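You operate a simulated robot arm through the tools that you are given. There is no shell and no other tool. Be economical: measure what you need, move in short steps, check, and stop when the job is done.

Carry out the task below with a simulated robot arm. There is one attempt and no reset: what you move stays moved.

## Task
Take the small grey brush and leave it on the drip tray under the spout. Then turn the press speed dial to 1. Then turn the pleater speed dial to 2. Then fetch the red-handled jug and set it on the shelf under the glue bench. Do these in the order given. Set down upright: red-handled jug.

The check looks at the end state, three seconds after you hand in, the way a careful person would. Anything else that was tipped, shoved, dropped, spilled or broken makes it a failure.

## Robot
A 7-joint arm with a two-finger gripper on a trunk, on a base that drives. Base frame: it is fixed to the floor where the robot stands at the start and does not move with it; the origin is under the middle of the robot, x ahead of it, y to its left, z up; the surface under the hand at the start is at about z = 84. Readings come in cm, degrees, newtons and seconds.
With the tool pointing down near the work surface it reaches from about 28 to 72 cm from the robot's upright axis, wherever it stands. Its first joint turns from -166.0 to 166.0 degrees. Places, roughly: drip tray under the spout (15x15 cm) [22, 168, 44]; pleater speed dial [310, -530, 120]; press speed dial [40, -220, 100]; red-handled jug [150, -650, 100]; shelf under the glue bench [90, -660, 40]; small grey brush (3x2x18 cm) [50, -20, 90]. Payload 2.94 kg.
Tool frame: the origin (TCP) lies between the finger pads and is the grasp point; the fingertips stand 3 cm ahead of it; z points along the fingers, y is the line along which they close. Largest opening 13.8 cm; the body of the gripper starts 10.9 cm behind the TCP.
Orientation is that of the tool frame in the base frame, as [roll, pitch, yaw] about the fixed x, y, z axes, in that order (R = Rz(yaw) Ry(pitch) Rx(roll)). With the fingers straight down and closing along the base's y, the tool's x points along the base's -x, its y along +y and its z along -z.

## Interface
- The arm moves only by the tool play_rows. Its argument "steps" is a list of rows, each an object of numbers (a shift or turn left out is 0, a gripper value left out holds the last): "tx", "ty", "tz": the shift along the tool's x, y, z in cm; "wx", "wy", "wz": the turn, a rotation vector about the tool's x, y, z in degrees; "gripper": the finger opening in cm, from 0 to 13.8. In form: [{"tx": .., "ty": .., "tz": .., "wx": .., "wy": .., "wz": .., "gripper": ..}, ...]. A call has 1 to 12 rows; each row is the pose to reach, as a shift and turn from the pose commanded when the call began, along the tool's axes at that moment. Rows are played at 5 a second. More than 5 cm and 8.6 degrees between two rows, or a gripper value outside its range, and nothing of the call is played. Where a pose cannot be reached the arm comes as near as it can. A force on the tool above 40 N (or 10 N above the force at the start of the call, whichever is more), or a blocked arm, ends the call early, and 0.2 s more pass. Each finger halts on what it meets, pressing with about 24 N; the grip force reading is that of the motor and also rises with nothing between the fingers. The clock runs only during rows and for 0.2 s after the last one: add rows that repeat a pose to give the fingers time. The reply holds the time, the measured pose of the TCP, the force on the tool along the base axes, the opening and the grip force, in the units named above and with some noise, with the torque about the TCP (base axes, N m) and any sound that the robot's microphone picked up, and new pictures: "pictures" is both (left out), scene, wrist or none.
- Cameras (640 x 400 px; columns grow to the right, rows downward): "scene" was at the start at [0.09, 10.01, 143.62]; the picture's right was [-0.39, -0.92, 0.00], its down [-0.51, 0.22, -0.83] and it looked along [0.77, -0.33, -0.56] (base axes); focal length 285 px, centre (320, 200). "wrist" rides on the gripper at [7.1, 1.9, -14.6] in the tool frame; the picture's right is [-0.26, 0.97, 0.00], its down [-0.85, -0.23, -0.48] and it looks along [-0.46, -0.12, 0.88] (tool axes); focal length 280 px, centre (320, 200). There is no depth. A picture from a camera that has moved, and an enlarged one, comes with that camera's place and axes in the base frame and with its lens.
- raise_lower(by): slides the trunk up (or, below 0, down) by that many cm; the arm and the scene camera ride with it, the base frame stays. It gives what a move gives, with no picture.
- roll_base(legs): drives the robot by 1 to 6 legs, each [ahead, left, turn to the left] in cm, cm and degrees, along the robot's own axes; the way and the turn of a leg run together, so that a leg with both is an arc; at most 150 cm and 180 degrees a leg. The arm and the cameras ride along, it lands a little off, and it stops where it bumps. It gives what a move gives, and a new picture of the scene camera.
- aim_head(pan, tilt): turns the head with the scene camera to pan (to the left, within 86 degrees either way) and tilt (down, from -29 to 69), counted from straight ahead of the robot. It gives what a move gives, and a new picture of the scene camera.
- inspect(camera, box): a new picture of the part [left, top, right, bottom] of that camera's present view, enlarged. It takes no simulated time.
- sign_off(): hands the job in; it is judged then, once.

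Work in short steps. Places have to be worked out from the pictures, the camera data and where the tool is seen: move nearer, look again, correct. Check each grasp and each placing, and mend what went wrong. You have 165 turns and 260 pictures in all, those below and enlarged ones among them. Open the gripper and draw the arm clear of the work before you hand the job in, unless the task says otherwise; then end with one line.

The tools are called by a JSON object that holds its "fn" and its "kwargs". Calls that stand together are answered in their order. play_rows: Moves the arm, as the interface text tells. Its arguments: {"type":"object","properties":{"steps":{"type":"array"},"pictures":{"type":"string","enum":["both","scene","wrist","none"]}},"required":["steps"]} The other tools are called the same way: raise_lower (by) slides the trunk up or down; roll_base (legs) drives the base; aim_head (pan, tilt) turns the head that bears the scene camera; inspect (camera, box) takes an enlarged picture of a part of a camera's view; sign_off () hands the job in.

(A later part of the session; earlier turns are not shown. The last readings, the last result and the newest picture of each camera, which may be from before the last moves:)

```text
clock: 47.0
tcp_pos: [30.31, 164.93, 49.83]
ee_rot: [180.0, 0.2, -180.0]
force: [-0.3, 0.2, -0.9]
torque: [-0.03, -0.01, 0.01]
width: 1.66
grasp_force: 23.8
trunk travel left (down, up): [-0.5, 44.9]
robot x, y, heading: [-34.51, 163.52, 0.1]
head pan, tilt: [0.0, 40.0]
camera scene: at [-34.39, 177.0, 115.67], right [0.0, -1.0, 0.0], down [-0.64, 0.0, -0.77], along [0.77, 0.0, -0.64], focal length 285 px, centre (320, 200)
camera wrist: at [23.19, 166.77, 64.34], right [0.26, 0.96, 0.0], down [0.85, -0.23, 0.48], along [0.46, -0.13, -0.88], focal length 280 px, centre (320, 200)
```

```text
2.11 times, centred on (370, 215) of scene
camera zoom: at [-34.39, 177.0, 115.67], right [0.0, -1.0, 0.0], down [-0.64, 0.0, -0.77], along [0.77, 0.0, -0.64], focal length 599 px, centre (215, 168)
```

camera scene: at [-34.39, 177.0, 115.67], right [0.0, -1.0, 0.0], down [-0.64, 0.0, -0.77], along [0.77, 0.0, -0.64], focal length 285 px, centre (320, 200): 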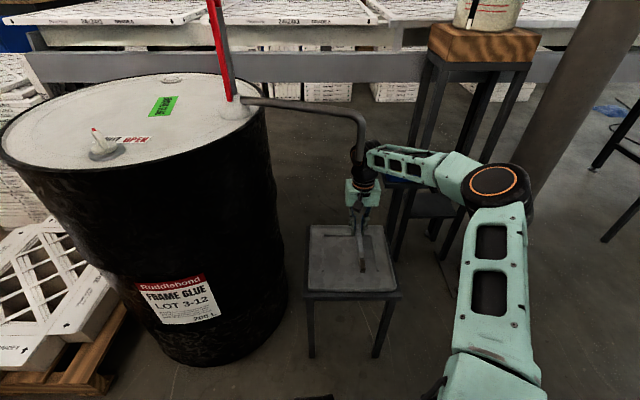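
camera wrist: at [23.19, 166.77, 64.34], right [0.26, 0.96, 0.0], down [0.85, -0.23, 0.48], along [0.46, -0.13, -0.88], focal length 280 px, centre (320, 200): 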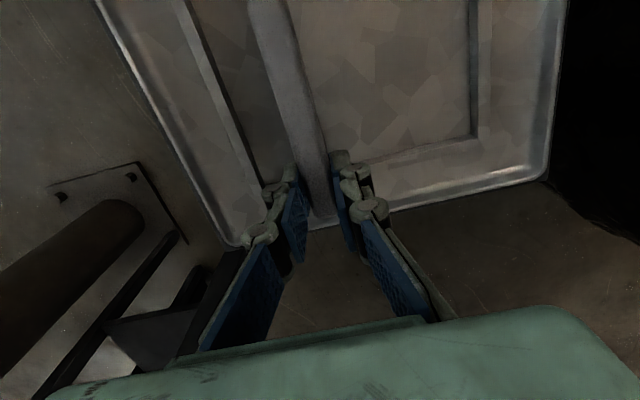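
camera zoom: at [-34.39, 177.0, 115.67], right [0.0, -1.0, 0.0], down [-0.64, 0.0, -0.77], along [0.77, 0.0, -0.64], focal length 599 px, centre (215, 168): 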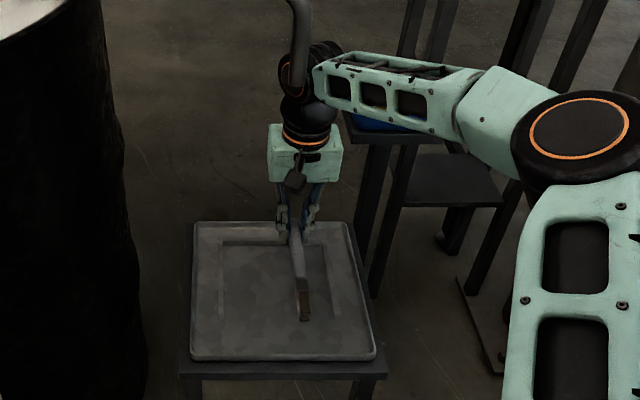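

The brush is over the recess now with no contact at the spout. I lower and release.

{"fn": "play_rows", "kwargs": {"steps": [{"tz": 0.9}, {"tz": 1.5}, {"tz": 1.5, "gripper": 2.5}, {"tz": 1.5, "gripper": 3.5}, {"tz": 1.5, "gripper": 5}, {"tz": 1.5, "gripper": 5}, {"tz": 0, "gripper": 5}, {"tz": -2, "gripper": 5, "ty": -1}, {"tz": -5, "gripper": 5, "ty": -3}, {"tz": -9, "gripper": 5, "ty": -6}, {"tz": -14, "ty": -6}, {"tz": -14, "ty": -6}]}}

{"fn": "inspect", "kwargs": {"camera": "scene", "box": [290, 120, 450, 310]}}

```text
clock: 49.6
tcp_pos: [30.19, 158.96, 63.91]
ee_rot: [-180.0, 0.1, 180.0]
force: [0.4, 0.2, -0.1]
torque: [0.03, 0.0, 0.01]
width: 4.99
grasp_force: 0.0
trunk travel left (down, up): [-0.5, 44.9]
robot x, y, heading: [-34.94, 163.54, 0.2]
head pan, tilt: [0.0, 40.0]
camera scene: at [-34.39, 177.0, 115.67], right [0.0, -1.0, 0.0], down [-0.64, 0.0, -0.77], along [0.77, 0.0, -0.64], focal length 285 px, centre (320, 200)
camera wrist: at [23.1, 160.88, 78.41], right [0.26, 0.97, 0.0], down [0.85, -0.23, 0.48], along [0.46, -0.12, -0.88], focal length 280 px, centre (320, 200)
```

scene: 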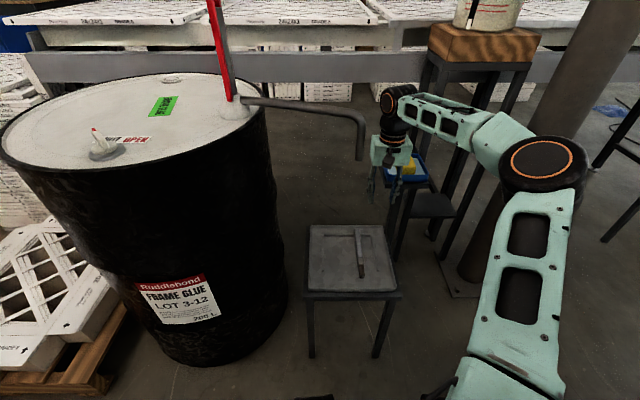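
wrist: 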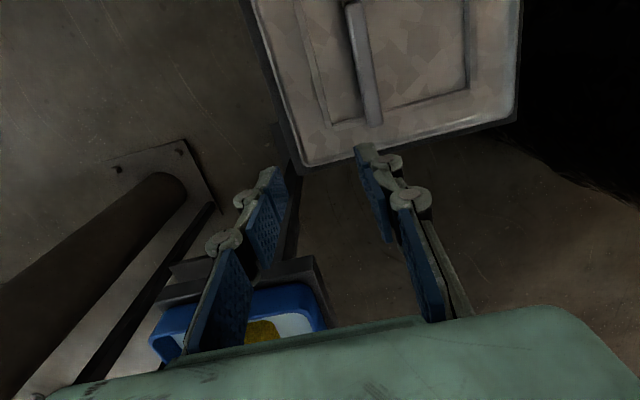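

```text
2.11 times, centred on (370, 215) of scene
camera zoom: at [-34.39, 177.0, 115.67], right [0.0, -1.0, 0.0], down [-0.64, 0.0, -0.77], along [0.77, 0.0, -0.64], focal length 599 px, centre (215, 168)
```

zoom: 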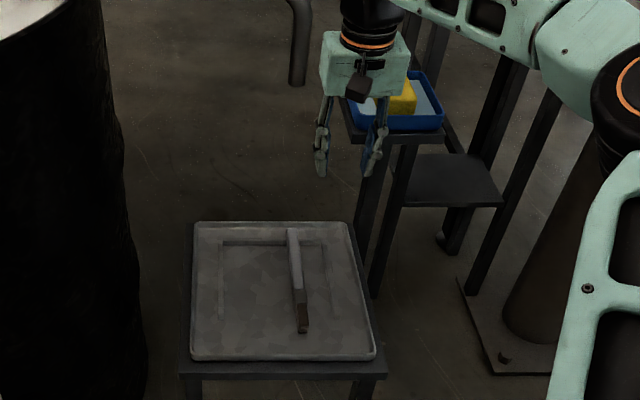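

The brush lies well on the tray. I raise the trunk, then back out and slide back to the start, looking to the right for the press.

{"fn": "raise_lower", "kwargs": {"by": 27}}

{"fn": "roll_base", "kwargs": {"legs": [[-30, 0, 0], [0, -100, 0], [0, -63, 0]]}}

{"fn": "aim_head", "kwargs": {"pan": -60, "tilt": 20}}

```text
clock: 52.4
tcp_pos: [30.16, 159.01, 90.85]
ee_rot: [-180.0, 0.1, -180.0]
force: [1.2, 0.7, -0.5]
torque: [0.0, -0.01, 0.0]
width: 5.0
grasp_force: 0.0
trunk travel left (down, up): [-27.5, 17.9]
robot x, y, heading: [-34.57, 163.58, 0.1]
head pan, tilt: [0.0, 40.0]
```

```text
clock: 68.7
tcp_pos: [1.05, -3.27, 90.89]
ee_rot: [-179.9, 0.1, -179.6]
force: [0.4, 0.2, -0.3]
torque: [-0.01, -0.01, -0.01]
width: 4.99
grasp_force: 0.1
trunk travel left (down, up): [-27.5, 17.9]
robot x, y, heading: [-63.74, 0.65, 0.6]
head pan, tilt: [0.0, 40.0]
camera scene: at [-63.65, 14.18, 142.67], right [0.01, -1.0, 0.0], down [-0.64, 0.0, -0.77], along [0.77, 0.01, -0.64], focal length 285 px, centre (320, 200)
```

scene: 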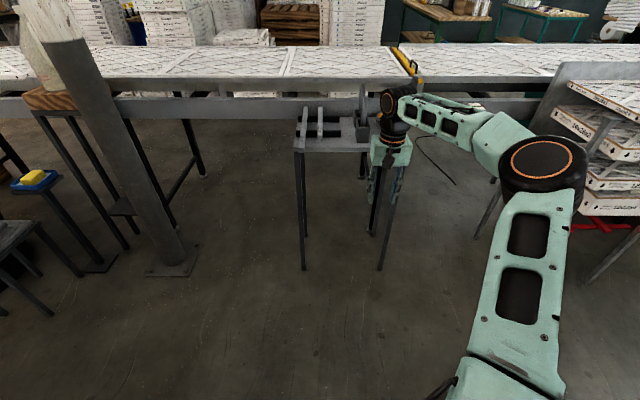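

```text
clock: 70.0
tcp_pos: [1.06, -3.43, 90.87]
ee_rot: [180.0, 0.1, -179.6]
force: [-0.6, 0.5, 0.2]
torque: [0.01, 0.0, -0.02]
width: 4.99
grasp_force: 0.0
trunk travel left (down, up): [-27.5, 17.9]
robot x, y, heading: [-64.16, 0.5, 0.4]
head pan, tilt: [-60.0, 20.0]
camera scene: at [-67.43, 6.09, 145.81], right [-0.86, -0.51, 0.0], down [-0.17, 0.29, -0.94], along [0.48, -0.81, -0.34], focal length 285 px, centre (320, 200)
```

scene: 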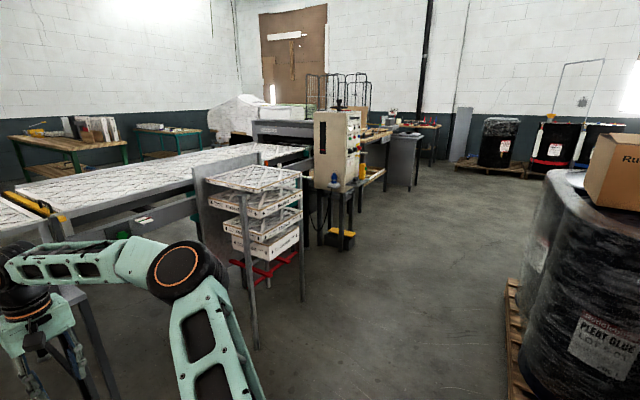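

The press control box stands on a post right of the rack. I enlarge it.

{"fn": "inspect", "kwargs": {"camera": "scene", "box": [290, 90, 390, 260]}}

```text
2.35 times, centred on (340, 175) of scene
camera zoom: at [-67.43, 6.09, 145.81], right [-0.86, -0.51, 0.0], down [-0.17, 0.29, -0.94], along [0.48, -0.81, -0.34], focal length 670 px, centre (273, 259)
```

zoom: 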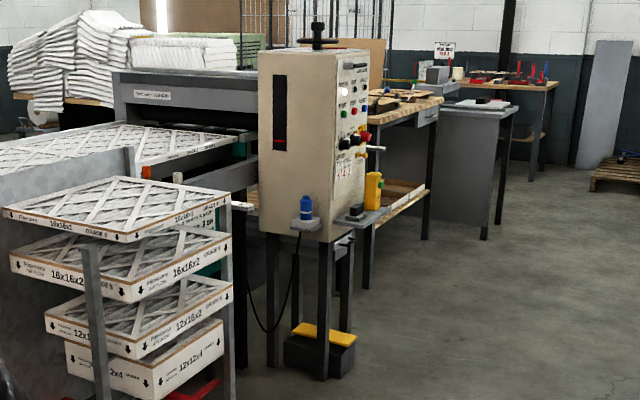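

The knob panel faces -x, so I can stay at this heading. I slide right along x = -60, between rack and drums, until in front of the panel.

{"fn": "roll_base", "kwargs": {"legs": [[3, 0, -0.4], [0, -110, 0], [0, -106, 0]]}}

{"fn": "aim_head", "kwargs": {"pan": 0, "tilt": 20}}

```text
clock: 89.6
tcp_pos: [2.98, -220.72, 90.87]
ee_rot: [-180.0, 0.1, 179.3]
force: [0.2, 0.3, -0.3]
torque: [0.04, 0.01, -0.02]
width: 5.01
grasp_force: 0.0
trunk travel left (down, up): [-27.5, 17.9]
robot x, y, heading: [-61.89, -215.28, -0.8]
head pan, tilt: [-60.0, 20.0]
camera scene: at [-65.34, -209.95, 145.81], right [-0.87, -0.49, 0.0], down [-0.17, 0.3, -0.94], along [0.46, -0.82, -0.34], focal length 285 px, centre (320, 200)
```

scene: 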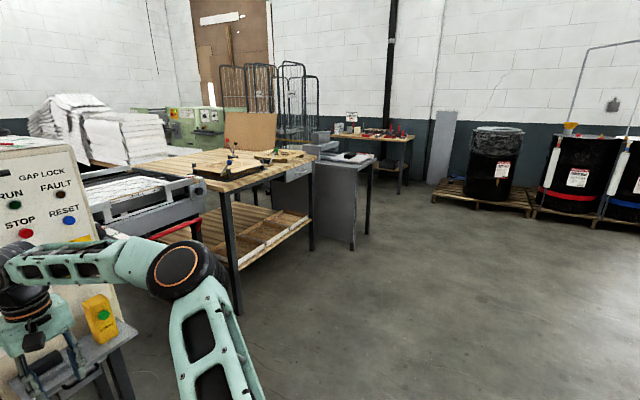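

```text
clock: 90.9
tcp_pos: [2.97, -220.78, 90.8]
ee_rot: [-180.0, 0.1, 179.2]
force: [-0.6, -0.7, 0.3]
torque: [0.02, 0.03, 0.01]
width: 5.0
grasp_force: 0.0
trunk travel left (down, up): [-27.5, 17.9]
robot x, y, heading: [-61.75, -215.26, -0.7]
head pan, tilt: [0.0, 20.0]
camera scene: at [-60.59, -201.95, 145.81], right [-0.01, -1.0, 0.0], down [-0.34, 0.0, -0.94], along [0.94, -0.01, -0.34], focal length 285 px, centre (320, 200)
```

scene: 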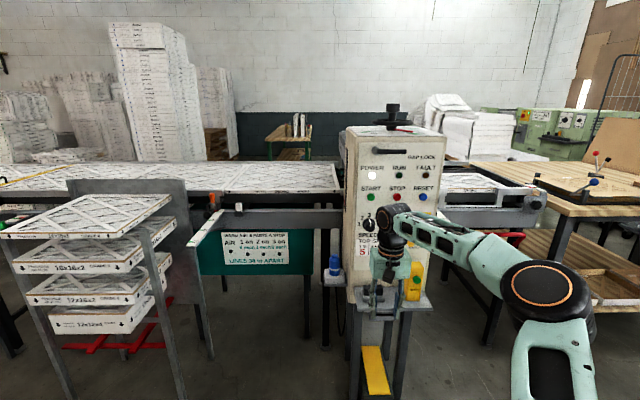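

{"fn": "inspect", "kwargs": {"camera": "scene", "box": [330, 130, 460, 300]}}

```text
2.35 times, centred on (395, 215) of scene
camera zoom: at [-60.59, -201.95, 145.81], right [-0.01, -1.0, 0.0], down [-0.34, 0.0, -0.94], along [0.94, -0.01, -0.34], focal length 670 px, centre (144, 165)
```

zoom: 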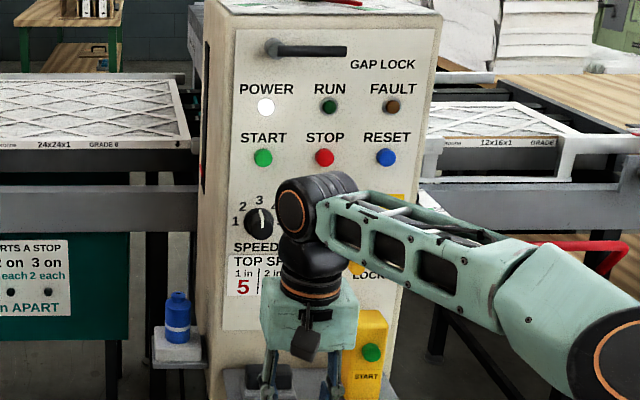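

The speed dial is at about (39, -222, 100), its pointer now near 3; 1 is at nine o'clock. I bring the tool level at z ~104 here, before driving closer.

{"fn": "play_rows", "kwargs": {"steps": [{"tx": 0, "tz": -1.2, "wy": -7.5}, {"tz": -2.4, "wy": -15}, {"tz": -3.6, "wy": -22.5}, {"tz": -4.8, "wy": -30}, {"tz": -6, "wy": -37.5}, {"tz": -7.2, "wy": -45}, {"tz": -8.4, "wy": -52.5}, {"tz": -9.6, "wy": -60}, {"tz": -10.8, "wy": -67.5}, {"tz": -12, "wy": -75}, {"tz": -13, "wy": -82.5}, {"tz": -13.5, "wy": -90}]}}

{"fn": "inspect", "kwargs": {"camera": "scene", "box": [330, 130, 460, 300]}}

```text
clock: 93.5
tcp_pos: [2.91, -220.91, 105.49]
ee_rot: [-179.7, 82.0, 179.7]
force: [0.1, -0.1, 0.2]
torque: [0.02, -0.01, 0.01]
width: 4.99
grasp_force: 0.0
out of reach, approached as far as the arm can: row 11, 12
trunk travel left (down, up): [-27.5, 17.9]
robot x, y, heading: [-61.85, -215.35, -0.7]
head pan, tilt: [0.0, 20.0]
camera scene: at [-60.58, -201.96, 145.81], right [-0.01, -1.0, 0.0], down [-0.34, 0.0, -0.94], along [0.94, -0.01, -0.34], focal length 285 px, centre (320, 200)
camera wrist: at [-12.46, -218.77, 100.52], right [0.05, 0.96, 0.26], down [-0.35, -0.23, 0.91], along [0.93, -0.14, 0.33], focal length 280 px, centre (320, 200)
```

scene: 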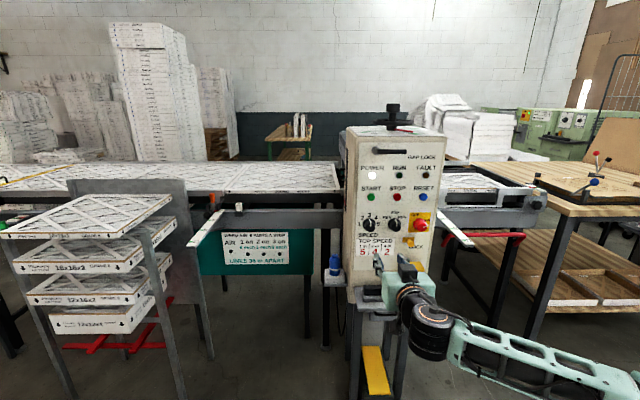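
wrist: 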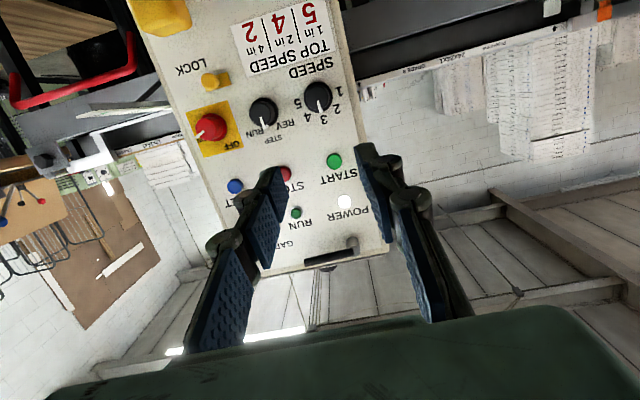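

```text
2.35 times, centred on (395, 215) of scene
camera zoom: at [-60.58, -201.96, 145.81], right [-0.01, -1.0, 0.0], down [-0.34, 0.0, -0.94], along [0.94, -0.01, -0.34], focal length 670 px, centre (144, 165)
```

zoom: 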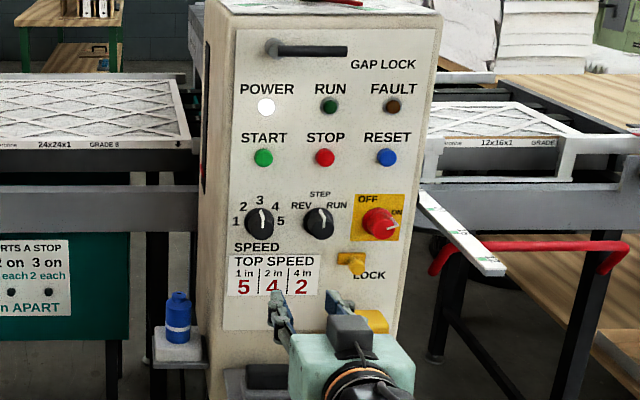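

Both views agree on the dial at (38, -222, 100). I drive 27 cm closer and a little left, then enlarge the dial.

{"fn": "roll_base", "kwargs": {"legs": [[27, 7, 0.7]]}}

{"fn": "play_rows", "kwargs": {"steps": [{"wy": -4, "ty": -3}, {"wy": -8, "ty": -5, "tx": 3}, {"wy": -8, "ty": -7, "tx": 5}, {"wy": -8, "ty": -7, "tx": 5}]}}

{"fn": "inspect", "kwargs": {"camera": "scene", "box": [300, 150, 500, 320]}}

```text
clock: 95.4
tcp_pos: [29.99, -213.3, 105.59]
ee_rot: [-179.8, 81.8, -179.7]
force: [0.8, -1.2, -0.3]
torque: [0.0, -0.01, 0.02]
width: 4.99
grasp_force: 0.0
trunk travel left (down, up): [-27.5, 17.9]
robot x, y, heading: [-35.03, -208.88, 0.1]
head pan, tilt: [0.0, 20.0]
camera scene: at [-33.77, -195.17, 145.81], right [0.0, -1.0, 0.0], down [-0.34, 0.0, -0.94], along [0.94, 0.0, -0.34], focal length 285 px, centre (320, 200)
```

scene: 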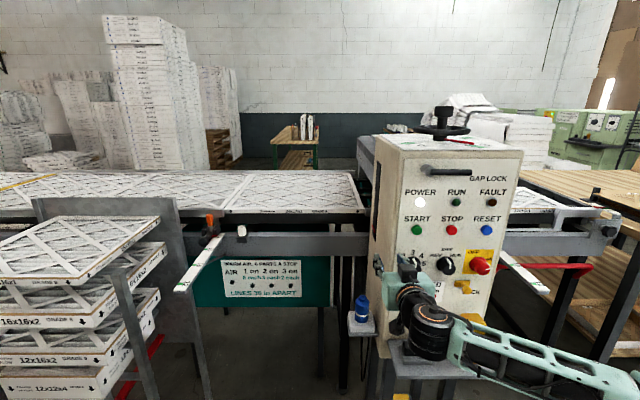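

```text
clock: 96.4
tcp_pos: [29.1, -221.17, 109.15]
ee_rot: [-179.4, 85.8, -179.0]
force: [-0.1, -0.5, 0.2]
torque: [-0.01, 0.01, 0.04]
width: 5.01
grasp_force: 0.0
out of reach, approached as far as the arm can: row 1, 2, 3, 4
trunk travel left (down, up): [-27.5, 17.9]
robot x, y, heading: [-35.11, -208.76, 0.1]
head pan, tilt: [0.0, 20.0]
camera scene: at [-33.78, -195.19, 145.81], right [0.0, -1.0, 0.0], down [-0.34, 0.0, -0.94], along [0.94, 0.0, -0.34], focal length 285 px, centre (320, 200)
camera wrist: at [14.0, -219.4, 103.05], right [0.01, 0.97, 0.26], down [-0.41, -0.23, 0.88], along [0.91, -0.12, 0.39], focal length 280 px, centre (320, 200)
```

scene: 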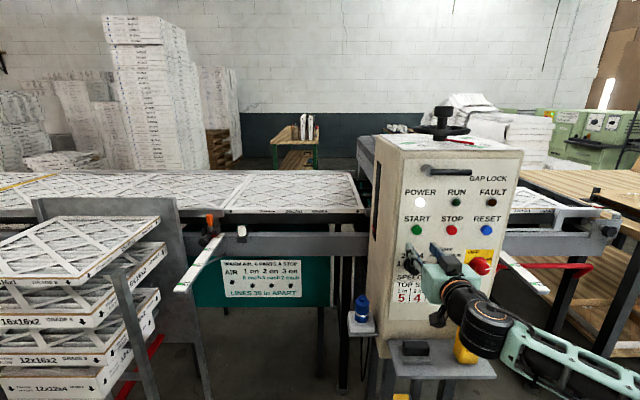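
wrist: 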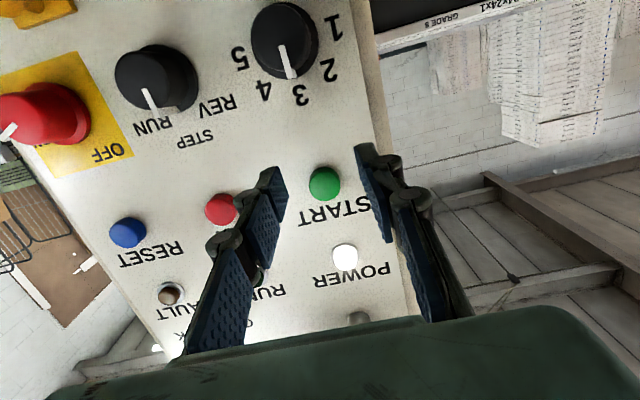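

```text
2.35 times, centred on (400, 235) of scene
camera zoom: at [-33.78, -195.19, 145.81], right [0.0, -1.0, 0.0], down [-0.34, 0.0, -0.94], along [0.94, 0.0, -0.34], focal length 670 px, centre (132, 118)
```

zoom: 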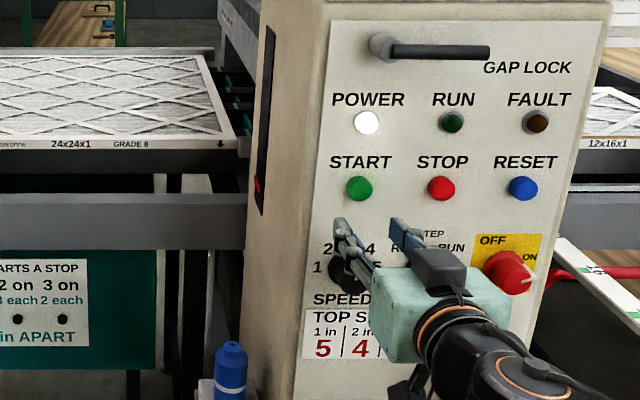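

The arm stopped short of the pose (pitch 86°, z 109). I try again in small steps from here: lower to z 100 and level out.

{"fn": "play_rows", "kwargs": {"steps": [{"tx": 3, "gripper": 7.5}, {"tx": 6, "wy": -2}, {"tx": 9, "wy": -4}, {"tx": 9, "wy": -4}], "pictures": "wrist"}}

```text
clock: 97.4
tcp_pos: [28.74, -221.32, 108.16]
ee_rot: [-179.8, 84.8, -179.4]
force: [-0.1, -0.9, 0.1]
torque: [0.0, -0.04, 0.0]
width: 7.52
grasp_force: 0.1
out of reach, approached as far as the arm can: row 1, 2, 3, 4
trunk travel left (down, up): [-27.5, 17.9]
robot x, y, heading: [-34.79, -208.62, 0.0]
head pan, tilt: [0.0, 20.0]
camera wrist: at [13.65, -219.51, 102.3], right [0.02, 0.97, 0.26], down [-0.4, -0.23, 0.89], along [0.92, -0.12, 0.38], focal length 280 px, centre (320, 200)
```

wrist: 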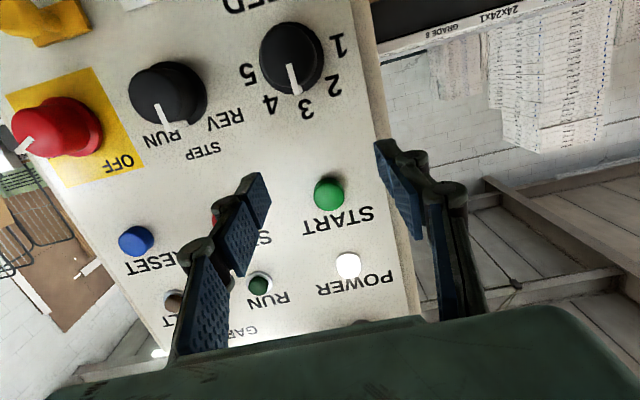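

A joint limit blocks it here, so I let the trunk do the lowering (8 cm) and try levelling while extending a little.

{"fn": "raise_lower", "kwargs": {"by": -8}}

{"fn": "roll_base", "kwargs": {"legs": [[-8, 0, 0]]}}

{"fn": "play_rows", "kwargs": {"steps": [{"tz": 3}, {"tz": 6, "wy": -2}, {"tz": 8, "wy": -5}, {"tz": 8, "wy": -5}], "pictures": "wrist"}}

```text
clock: 98.6
tcp_pos: [28.6, -221.35, 100.24]
ee_rot: [-179.7, 85.0, -179.4]
force: [0.6, 0.6, -0.2]
torque: [0.02, -0.04, 0.0]
width: 7.49
grasp_force: 0.0
trunk travel left (down, up): [-19.5, 25.9]
robot x, y, heading: [-35.2, -208.4, 0.3]
head pan, tilt: [0.0, 20.0]
```

```text
clock: 99.7
tcp_pos: [20.84, -221.34, 100.1]
ee_rot: [-179.7, 84.9, -179.4]
force: [-0.7, -0.2, 0.2]
torque: [0.02, -0.03, 0.0]
width: 7.49
grasp_force: 0.0
trunk travel left (down, up): [-19.5, 25.9]
robot x, y, heading: [-43.0, -209.03, 0.1]
head pan, tilt: [0.0, 20.0]
camera scene: at [-41.68, -195.17, 137.81], right [0.0, -1.0, 0.0], down [-0.34, 0.0, -0.94], along [0.94, 0.0, -0.34], focal length 285 px, centre (320, 200)
```

scene: 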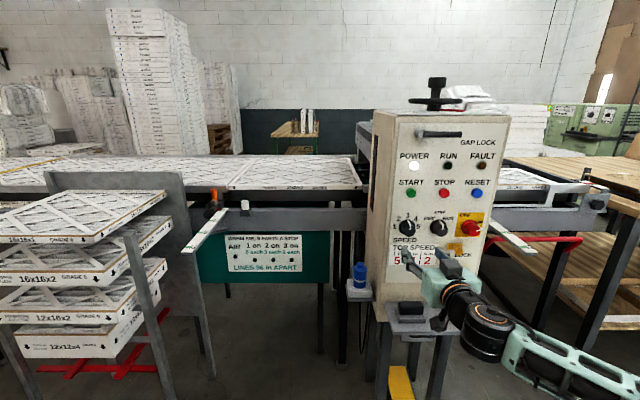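

```text
clock: 100.7
tcp_pos: [28.94, -221.82, 103.4]
ee_rot: [-179.3, 87.7, -178.7]
force: [0.7, 0.0, -0.2]
torque: [-0.03, -0.01, -0.01]
width: 7.49
grasp_force: 0.1
out of reach, approached as far as the arm can: row 2, 3, 4
trunk travel left (down, up): [-19.5, 25.9]
robot x, y, heading: [-43.02, -208.8, 0.1]
head pan, tilt: [0.0, 20.0]
camera wrist: at [14.05, -220.05, 96.83], right [0.0, 0.97, 0.26], down [-0.44, -0.24, 0.87], along [0.9, -0.11, 0.42], focal length 280 px, centre (320, 200)
```

wrist: 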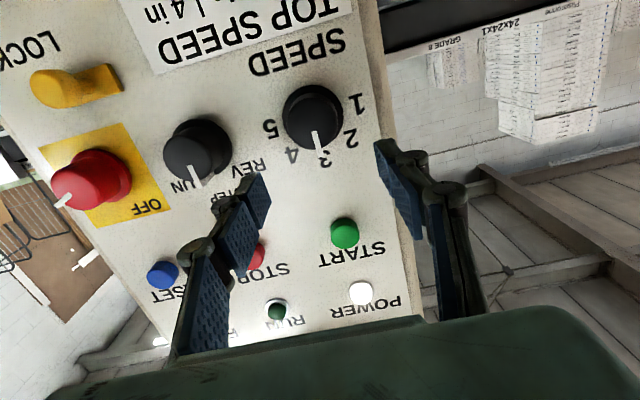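

Nearly level now (pitch 88°), and the wrist view puts the dial at y -221.4, z 100. I lower the trunk 3.4 cm and drive 4 cm nearer.

{"fn": "raise_lower", "kwargs": {"by": -3.4}}

{"fn": "roll_base", "kwargs": {"legs": [[4, 0.4, 0]]}}

{"fn": "inspect", "kwargs": {"camera": "wrist", "box": [160, 40, 480, 240]}}

{"fn": "inspect", "kwargs": {"camera": "scene", "box": [340, 180, 500, 300]}}

```text
clock: 101.4
tcp_pos: [28.8, -221.66, 99.99]
ee_rot: [-179.6, 87.8, -178.9]
force: [-1.3, 0.3, 0.4]
torque: [-0.01, -0.01, 0.02]
width: 7.51
grasp_force: 0.0
trunk travel left (down, up): [-16.1, 29.3]
robot x, y, heading: [-42.97, -208.37, 0.1]
head pan, tilt: [0.0, 20.0]
```

```text
clock: 102.3
tcp_pos: [32.83, -221.46, 100.0]
ee_rot: [-179.7, 87.8, -178.9]
force: [-0.2, -0.9, 0.1]
torque: [0.04, 0.01, 0.0]
width: 7.49
grasp_force: 0.0
trunk travel left (down, up): [-16.1, 29.3]
robot x, y, heading: [-38.8, -208.03, -0.1]
head pan, tilt: [0.0, 20.0]
camera scene: at [-37.71, -194.77, 134.41], right [0.0, -1.0, 0.0], down [-0.34, 0.0, -0.94], along [0.94, 0.0, -0.34], focal length 285 px, centre (320, 200)
```

scene: 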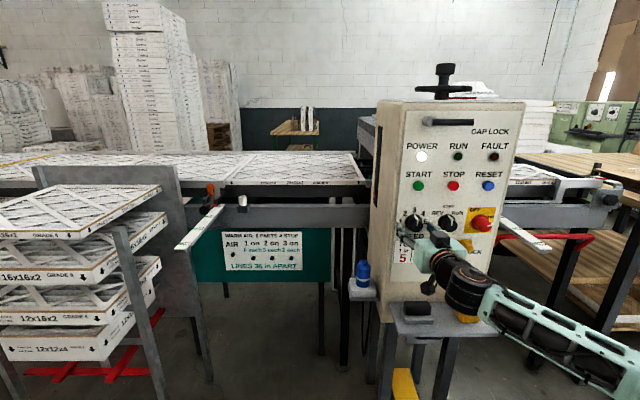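

```text
2.00 times, centred on (320, 140) of wrist
camera zoom: at [18.0, -219.65, 93.42], right [0.0, 0.97, 0.26], down [-0.44, -0.24, 0.87], along [0.9, -0.11, 0.42], focal length 561 px, centre (320, 320)
```

zoom: 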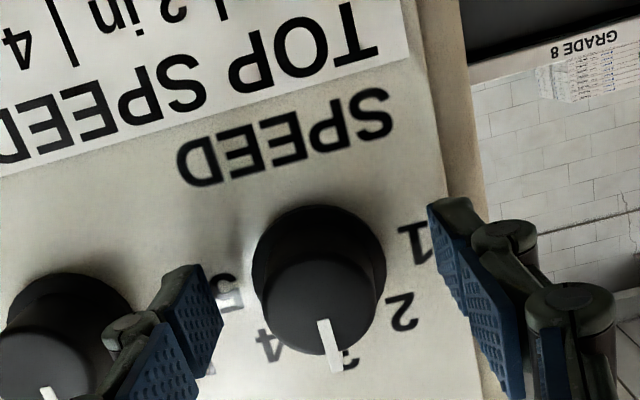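

```text
3.33 times, centred on (420, 240) of scene
camera zoom: at [-37.71, -194.77, 134.41], right [0.0, -1.0, 0.0], down [-0.34, 0.0, -0.94], along [0.94, 0.0, -0.34], focal length 949 px, centre (-13, 67)
```

zoom: 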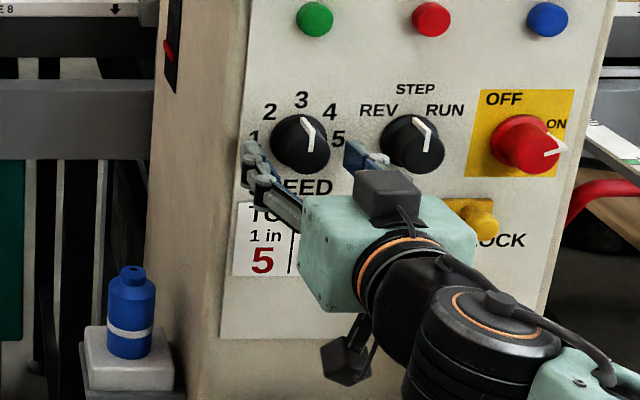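

The knob's face is near (35.3, -221.6, 100.6). I shift up slightly, advance 2.3 cm so the pads surround it, and close.

{"fn": "play_rows", "kwargs": {"steps": [{"tx": -0.7, "ty": -0.1}, {"tx": -0.7, "ty": -0.1, "tz": 1.2}, {"tx": -0.7, "ty": -0.1, "tz": 2.3}, {"tx": -0.7, "ty": -0.1, "tz": 2.3}]}}

{"fn": "inspect", "kwargs": {"camera": "scene", "box": [360, 190, 480, 280]}}

```text
clock: 103.2
tcp_pos: [34.17, -221.89, 100.76]
ee_rot: [176.0, 87.8, 176.4]
force: [-62.8, -6.3, -7.6]
torque: [0.34, -0.47, -0.67]
width: 6.37
grasp_force: 21.6
trunk travel left (down, up): [-16.1, 29.3]
robot x, y, heading: [-39.07, -208.53, -0.1]
head pan, tilt: [0.0, 20.0]
stopped in row 4: the force on the tool passed its limit at 48 N (the readings are from after the stop); the commanded pose is now the measured one
camera scene: at [-38.48, -194.86, 134.42], right [0.0, -1.0, 0.0], down [-0.34, 0.0, -0.94], along [0.94, 0.0, -0.34], focal length 285 px, centre (320, 200)
camera wrist: at [19.36, -220.04, 94.11], right [0.01, 0.96, 0.26], down [-0.44, -0.24, 0.87], along [0.9, -0.12, 0.42], focal length 280 px, centre (320, 200)
```

scene: 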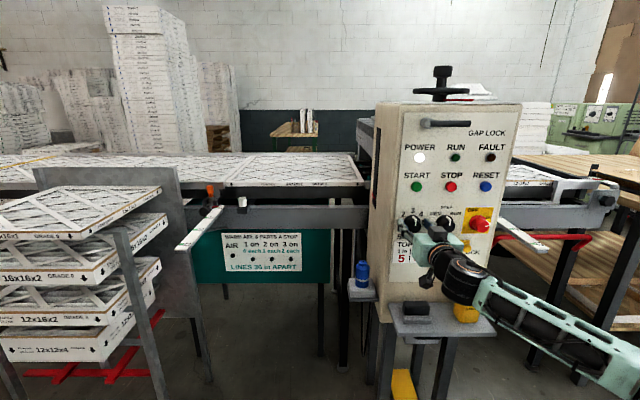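
wrist: 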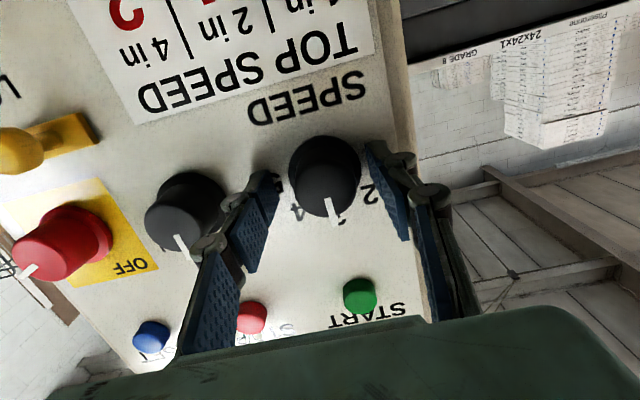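

```text
4.44 times, centred on (420, 235) of scene
camera zoom: at [-38.48, -194.86, 134.42], right [0.0, -1.0, 0.0], down [-0.34, 0.0, -0.94], along [0.94, 0.0, -0.34], focal length 1265 px, centre (-124, 44)
```

zoom: 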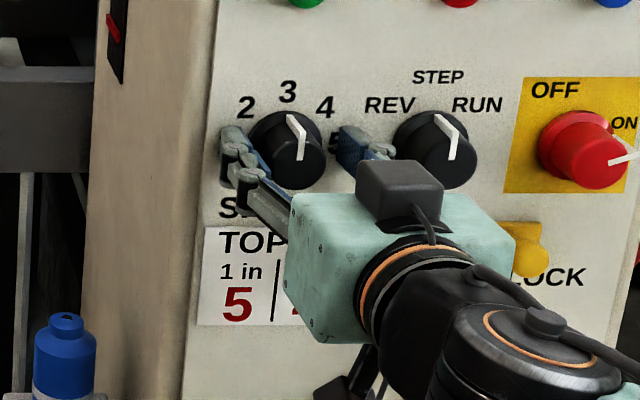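

The fingertips reached the panel. I back off 0.5 cm at once and then close on the knob.

{"fn": "play_rows", "kwargs": {"steps": [{"tz": -0.5, "gripper": 6.4}, {"tz": -0.5, "gripper": 6.4}, {"tz": -0.5, "ty": 0.2, "gripper": 5}, {"tz": -0.5, "ty": 0.2, "gripper": 3}, {"tz": -0.5, "ty": 0.2, "gripper": 2}, {"tz": -0.5, "ty": 0.2, "gripper": 2}]}}

{"fn": "inspect", "kwargs": {"camera": "scene", "box": [360, 190, 480, 280]}}

```text
clock: 104.5
tcp_pos: [34.06, -221.53, 100.69]
ee_rot: [177.5, 87.7, 178.0]
force: [-33.5, -15.2, 0.2]
torque: [0.01, -0.2, -0.79]
width: 4.74
grasp_force: 45.0
trunk travel left (down, up): [-16.1, 29.3]
robot x, y, heading: [-39.19, -208.34, -0.2]
head pan, tilt: [0.0, 20.0]
camera scene: at [-38.17, -194.95, 134.43], right [0.0, -1.0, 0.0], down [-0.34, 0.0, -0.94], along [0.94, 0.0, -0.34], focal length 285 px, centre (320, 200)
camera wrist: at [19.24, -219.76, 94.09], right [0.0, 0.96, 0.26], down [-0.44, -0.24, 0.87], along [0.9, -0.12, 0.42], focal length 280 px, centre (320, 200)
```

scene: 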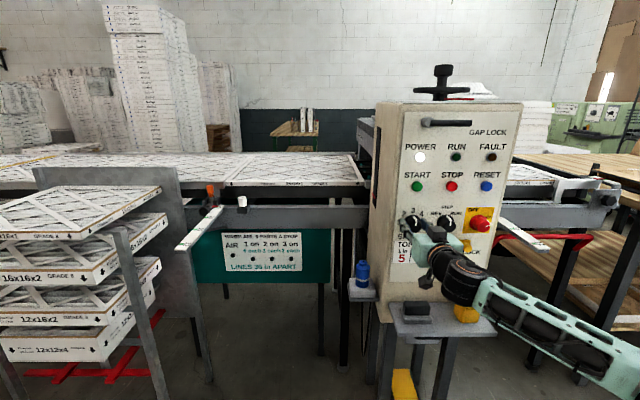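
wrist: 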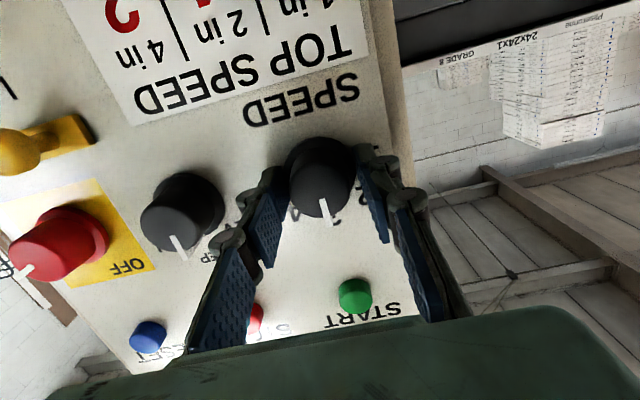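

```text
4.44 times, centred on (420, 235) of scene
camera zoom: at [-38.17, -194.95, 134.43], right [0.0, -1.0, 0.0], down [-0.34, 0.0, -0.94], along [0.94, 0.0, -0.34], focal length 1265 px, centre (-124, 44)
```

zoom: 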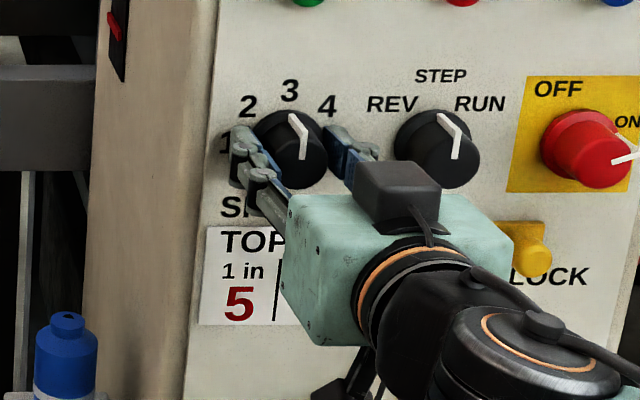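

The knob is held (4.7 cm), but there is still pressure on the panel. I ease back 0.5 cm and turn 20° counter-clockwise as a test.

{"fn": "play_rows", "kwargs": {"steps": [{"tz": -0.5}, {"tz": -0.5, "wz": -5}, {"tz": -0.5, "wz": -12}, {"tz": -0.5, "wz": -20}, {"tz": -0.5, "wz": -20}]}}

{"fn": "inspect", "kwargs": {"camera": "scene", "box": [360, 190, 480, 280]}}

```text
clock: 105.8
tcp_pos: [34.02, -221.56, 100.54]
ee_rot: [-96.8, 69.7, -95.8]
force: [22.2, -13.3, 19.7]
torque: [0.03, -0.31, -0.45]
width: 4.72
grasp_force: 44.7
trunk travel left (down, up): [-16.1, 29.3]
robot x, y, heading: [-38.87, -208.13, 0.0]
head pan, tilt: [0.0, 20.0]
camera scene: at [-37.72, -194.89, 134.44], right [0.0, -1.0, 0.0], down [-0.34, 0.0, -0.94], along [0.94, 0.0, -0.34], focal length 285 px, centre (320, 200)
camera wrist: at [19.18, -222.32, 93.81], right [-0.01, 1.0, -0.08], down [-0.44, 0.07, 0.89], along [0.9, 0.05, 0.44], focal length 280 px, centre (320, 200)
```

scene: 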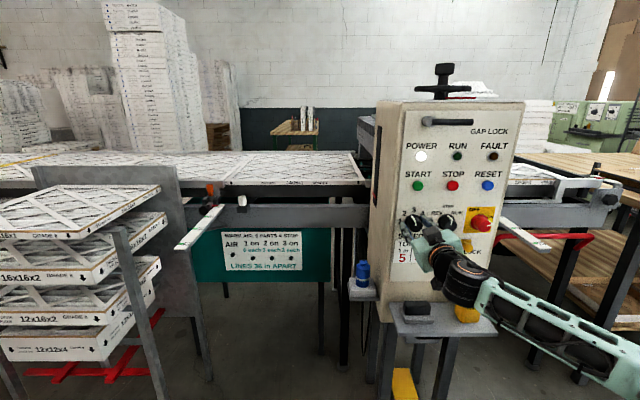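
wrist: 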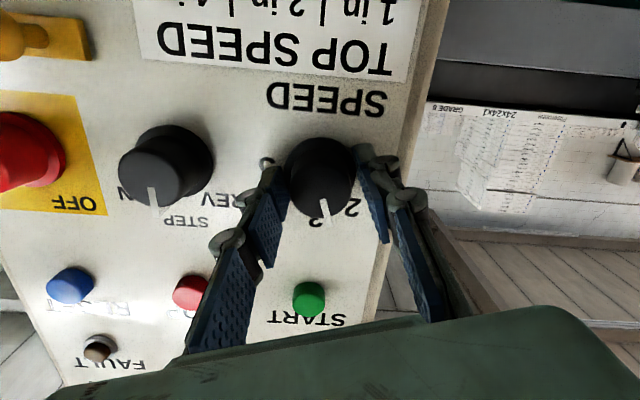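

```text
4.44 times, centred on (420, 235) of scene
camera zoom: at [-37.72, -194.89, 134.44], right [0.0, -1.0, 0.0], down [-0.34, 0.0, -0.94], along [0.94, 0.0, -0.34], focal length 1265 px, centre (-124, 44)
```

zoom: 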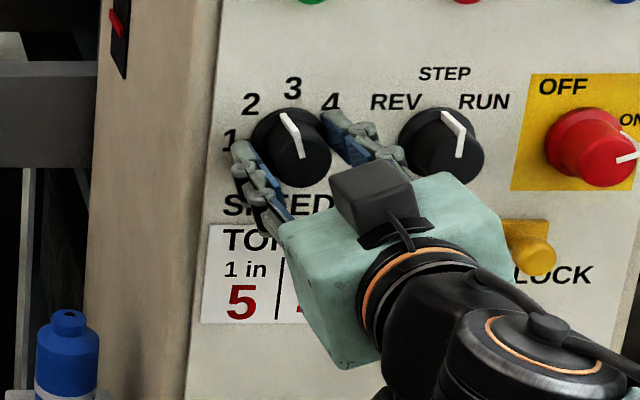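

The pointer follows the turn. I continue the remaining 70°.

{"fn": "play_rows", "kwargs": {"steps": [{"tz": 0.2, "wz": -8}, {"tz": 0.2, "wz": -16}, {"tz": 0.2, "wz": -24}, {"tz": 0.2, "wz": -32}, {"tz": 0.2, "wz": -40}, {"tz": 0.2, "wz": -48}, {"tz": 0.2, "wz": -56}, {"tz": 0.2, "wz": -63}, {"tz": 0.2, "wz": -70}, {"tz": 0.2, "wz": -70}]}}

{"fn": "inspect", "kwargs": {"camera": "scene", "box": [360, 190, 480, 280]}}

```text
clock: 108.0
tcp_pos: [33.89, -221.61, 100.67]
ee_rot: [-92.3, 0.0, -89.6]
force: [-1.7, -14.7, 15.9]
torque: [-0.05, -0.51, -1.02]
width: 4.75
grasp_force: 45.1
trunk travel left (down, up): [-16.1, 29.3]
robot x, y, heading: [-38.92, -208.41, -0.2]
head pan, tilt: [0.0, 20.0]
camera scene: at [-37.97, -194.93, 134.43], right [0.0, -1.0, 0.0], down [-0.34, 0.0, -0.94], along [0.94, 0.0, -0.34], focal length 285 px, centre (320, 200)
camera wrist: at [19.41, -228.79, 99.21], right [-0.04, 0.26, -0.96], down [-0.47, 0.85, 0.25], along [0.88, 0.47, 0.09], focal length 280 px, centre (320, 200)
```

scene: 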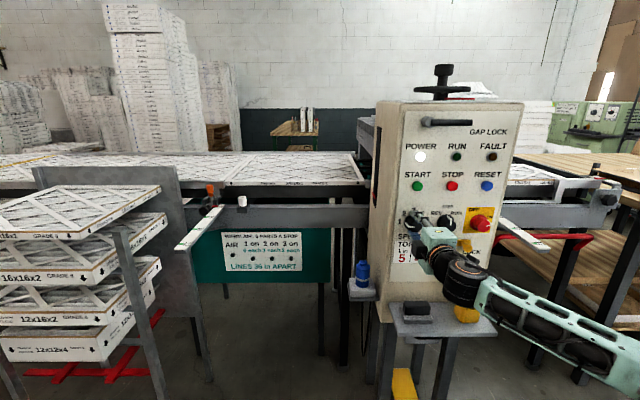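
wrist: 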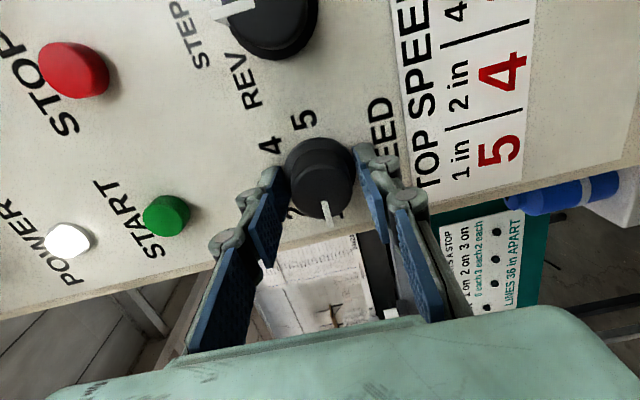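

```text
4.44 times, centred on (420, 235) of scene
camera zoom: at [-37.97, -194.93, 134.43], right [0.0, -1.0, 0.0], down [-0.34, 0.0, -0.94], along [0.94, 0.0, -0.34], focal length 1265 px, centre (-124, 44)
```

zoom: 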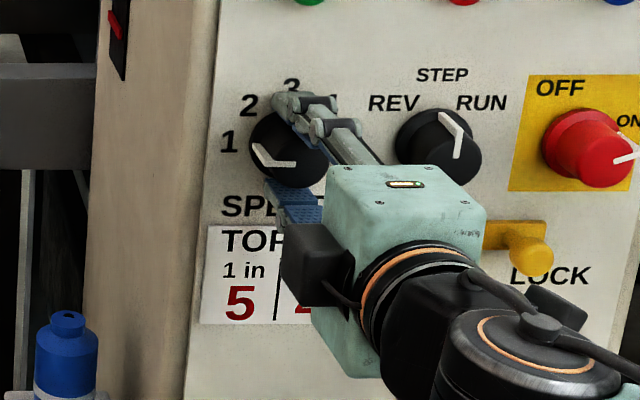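

The pointer now aims at 1. I open and back straight off, then check.

{"fn": "play_rows", "kwargs": {"steps": [{"gripper": 5.5}, {"gripper": 6.5}, {"gripper": 7.5}, {"gripper": 7.5, "tz": -2}, {"gripper": 7.5, "tz": -6}, {"tz": -10}, {"tz": -14}, {"tz": -14}], "pictures": "none"}}

{"fn": "inspect", "kwargs": {"camera": "scene", "box": [360, 190, 480, 280]}}

{"fn": "inspect", "kwargs": {"camera": "wrist", "box": [160, 40, 480, 240]}}

```text
clock: 109.8
tcp_pos: [20.06, -221.47, 100.95]
ee_rot: [-92.6, 0.0, -89.3]
force: [-0.1, -0.1, -0.1]
torque: [0.01, 0.03, 0.02]
width: 7.53
grasp_force: 0.1
trunk travel left (down, up): [-16.1, 29.3]
robot x, y, heading: [-38.99, -208.19, -0.1]
head pan, tilt: [0.0, 20.0]
```

```text
4.44 times, centred on (420, 235) of scene
camera zoom: at [-37.76, -194.78, 134.41], right [0.0, -1.0, 0.0], down [-0.34, 0.0, -0.94], along [0.94, 0.0, -0.34], focal length 1265 px, centre (-124, 44)
```

zoom: 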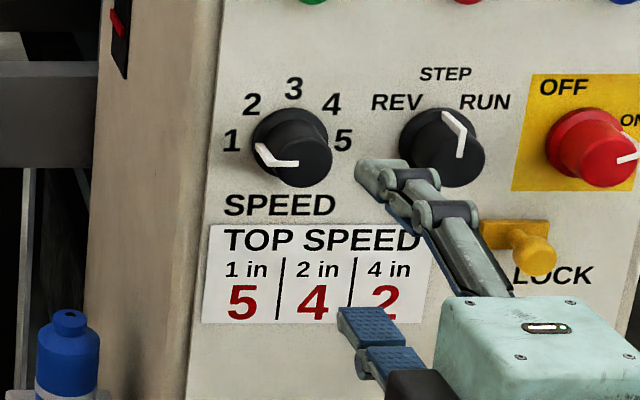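

```text
2.00 times, centred on (320, 140) of wrist
camera zoom: at [5.57, -228.72, 99.66], right [-0.05, 0.26, -0.96], down [-0.48, 0.84, 0.25], along [0.88, 0.47, 0.09], focal length 561 px, centre (320, 320)
```

zoom: 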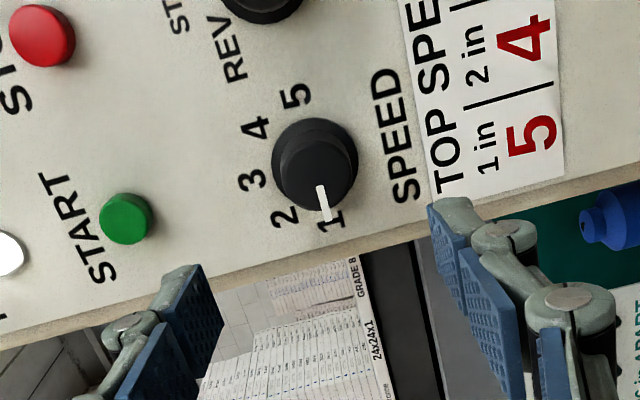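

The dial stands at 1. I turn the wrist back, back away, raise the trunk a bit, and look toward the right for the next places.

{"fn": "play_rows", "kwargs": {"steps": [{"wz": 8}, {"wz": 16}, {"wz": 24}, {"wz": 32}, {"wz": 40}, {"wz": 48}, {"wz": 56}, {"wz": 64}, {"wz": 72}, {"wz": 80}, {"wz": 88}, {"wz": 90}], "pictures": "none"}}

{"fn": "roll_base", "kwargs": {"legs": [[-22, 0, 0], [0, -100, 0]]}}

{"fn": "aim_head", "kwargs": {"pan": -50, "tilt": 15}}

```text
clock: 112.3
tcp_pos: [20.12, -221.51, 100.95]
ee_rot: [176.7, 87.5, 177.3]
force: [-0.6, 0.3, -0.3]
torque: [0.0, 0.01, 0.02]
width: 7.51
grasp_force: 0.2
trunk travel left (down, up): [-16.1, 29.3]
robot x, y, heading: [-38.87, -208.27, -0.1]
head pan, tilt: [0.0, 20.0]
```

```text
clock: 122.7
tcp_pos: [-2.37, -321.4, 101.15]
ee_rot: [179.6, 87.5, -179.7]
force: [1.8, 0.6, -0.3]
torque: [0.0, -0.02, 0.0]
width: 7.5
grasp_force: 0.0
trunk travel left (down, up): [-16.1, 29.3]
robot x, y, heading: [-61.49, -308.15, -0.2]
head pan, tilt: [0.0, 20.0]
camera scene: at [-60.07, -294.68, 134.41], right [0.0, -1.0, 0.0], down [-0.34, 0.0, -0.94], along [0.94, 0.0, -0.34], focal length 285 px, centre (320, 200)
```

scene: 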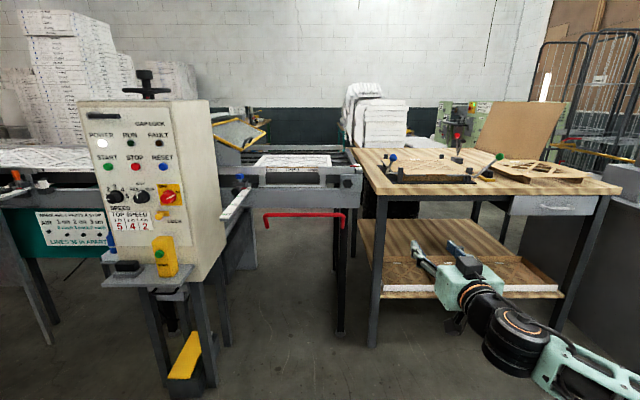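

```text
clock: 123.9
tcp_pos: [-2.18, -321.31, 100.94]
ee_rot: [179.7, 87.5, -179.7]
force: [-0.3, -0.2, -0.6]
torque: [0.0, 0.03, -0.01]
width: 7.5
grasp_force: 0.1
trunk travel left (down, up): [-16.1, 29.3]
robot x, y, heading: [-61.5, -308.2, 0.0]
head pan, tilt: [-50.0, 15.0]
camera scene: at [-63.38, -301.83, 135.22], right [-0.77, -0.64, 0.0], down [-0.17, 0.2, -0.97], along [0.62, -0.74, -0.26], focal length 285 px, centre (320, 200)
```

scene: 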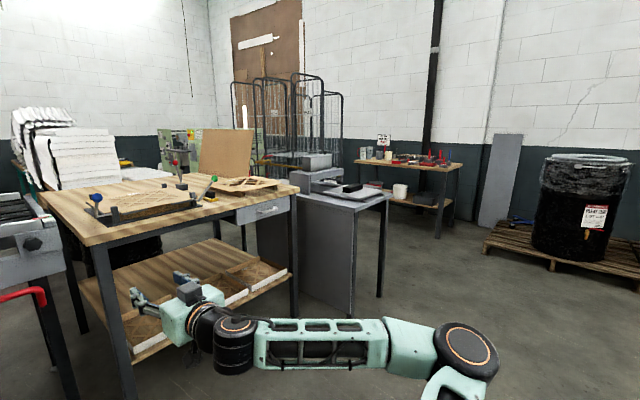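

The green machine in the back (pixel about 215, 140) must be the pleater; the bench with red tools at the wall is the glue bench. I enlarge both.

{"fn": "inspect", "kwargs": {"camera": "scene", "box": [140, 90, 300, 200]}}

{"fn": "inspect", "kwargs": {"camera": "scene", "box": [330, 110, 490, 230]}}

```text
3.64 times, centred on (220, 145) of scene
camera zoom: at [-63.38, -301.83, 135.22], right [-0.77, -0.64, 0.0], down [-0.17, 0.2, -0.97], along [0.62, -0.74, -0.26], focal length 1035 px, centre (684, 400)
```

zoom: 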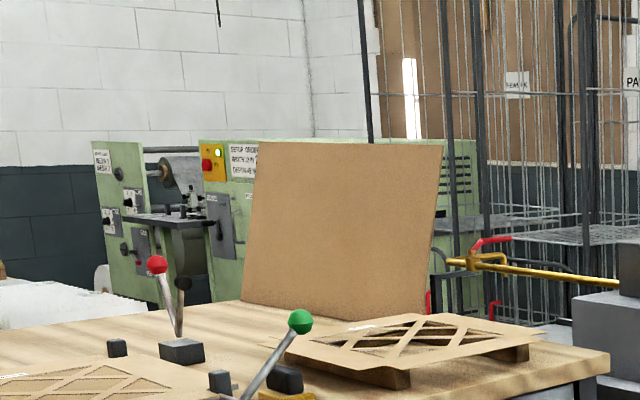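

```text
3.33 times, centred on (410, 170) of scene
camera zoom: at [-63.38, -301.83, 135.22], right [-0.77, -0.64, 0.0], down [-0.17, 0.2, -0.97], along [0.62, -0.74, -0.26], focal length 949 px, centre (20, 300)
```

zoom: 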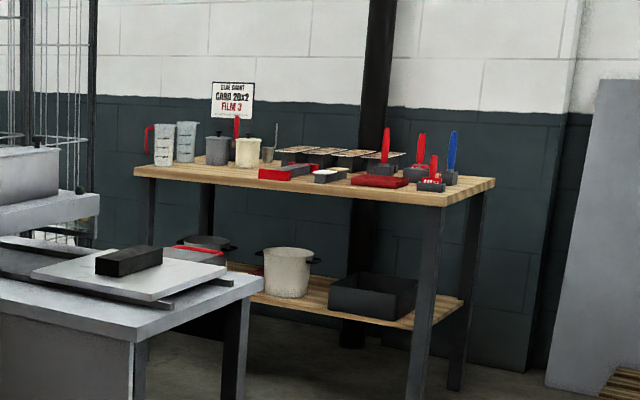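

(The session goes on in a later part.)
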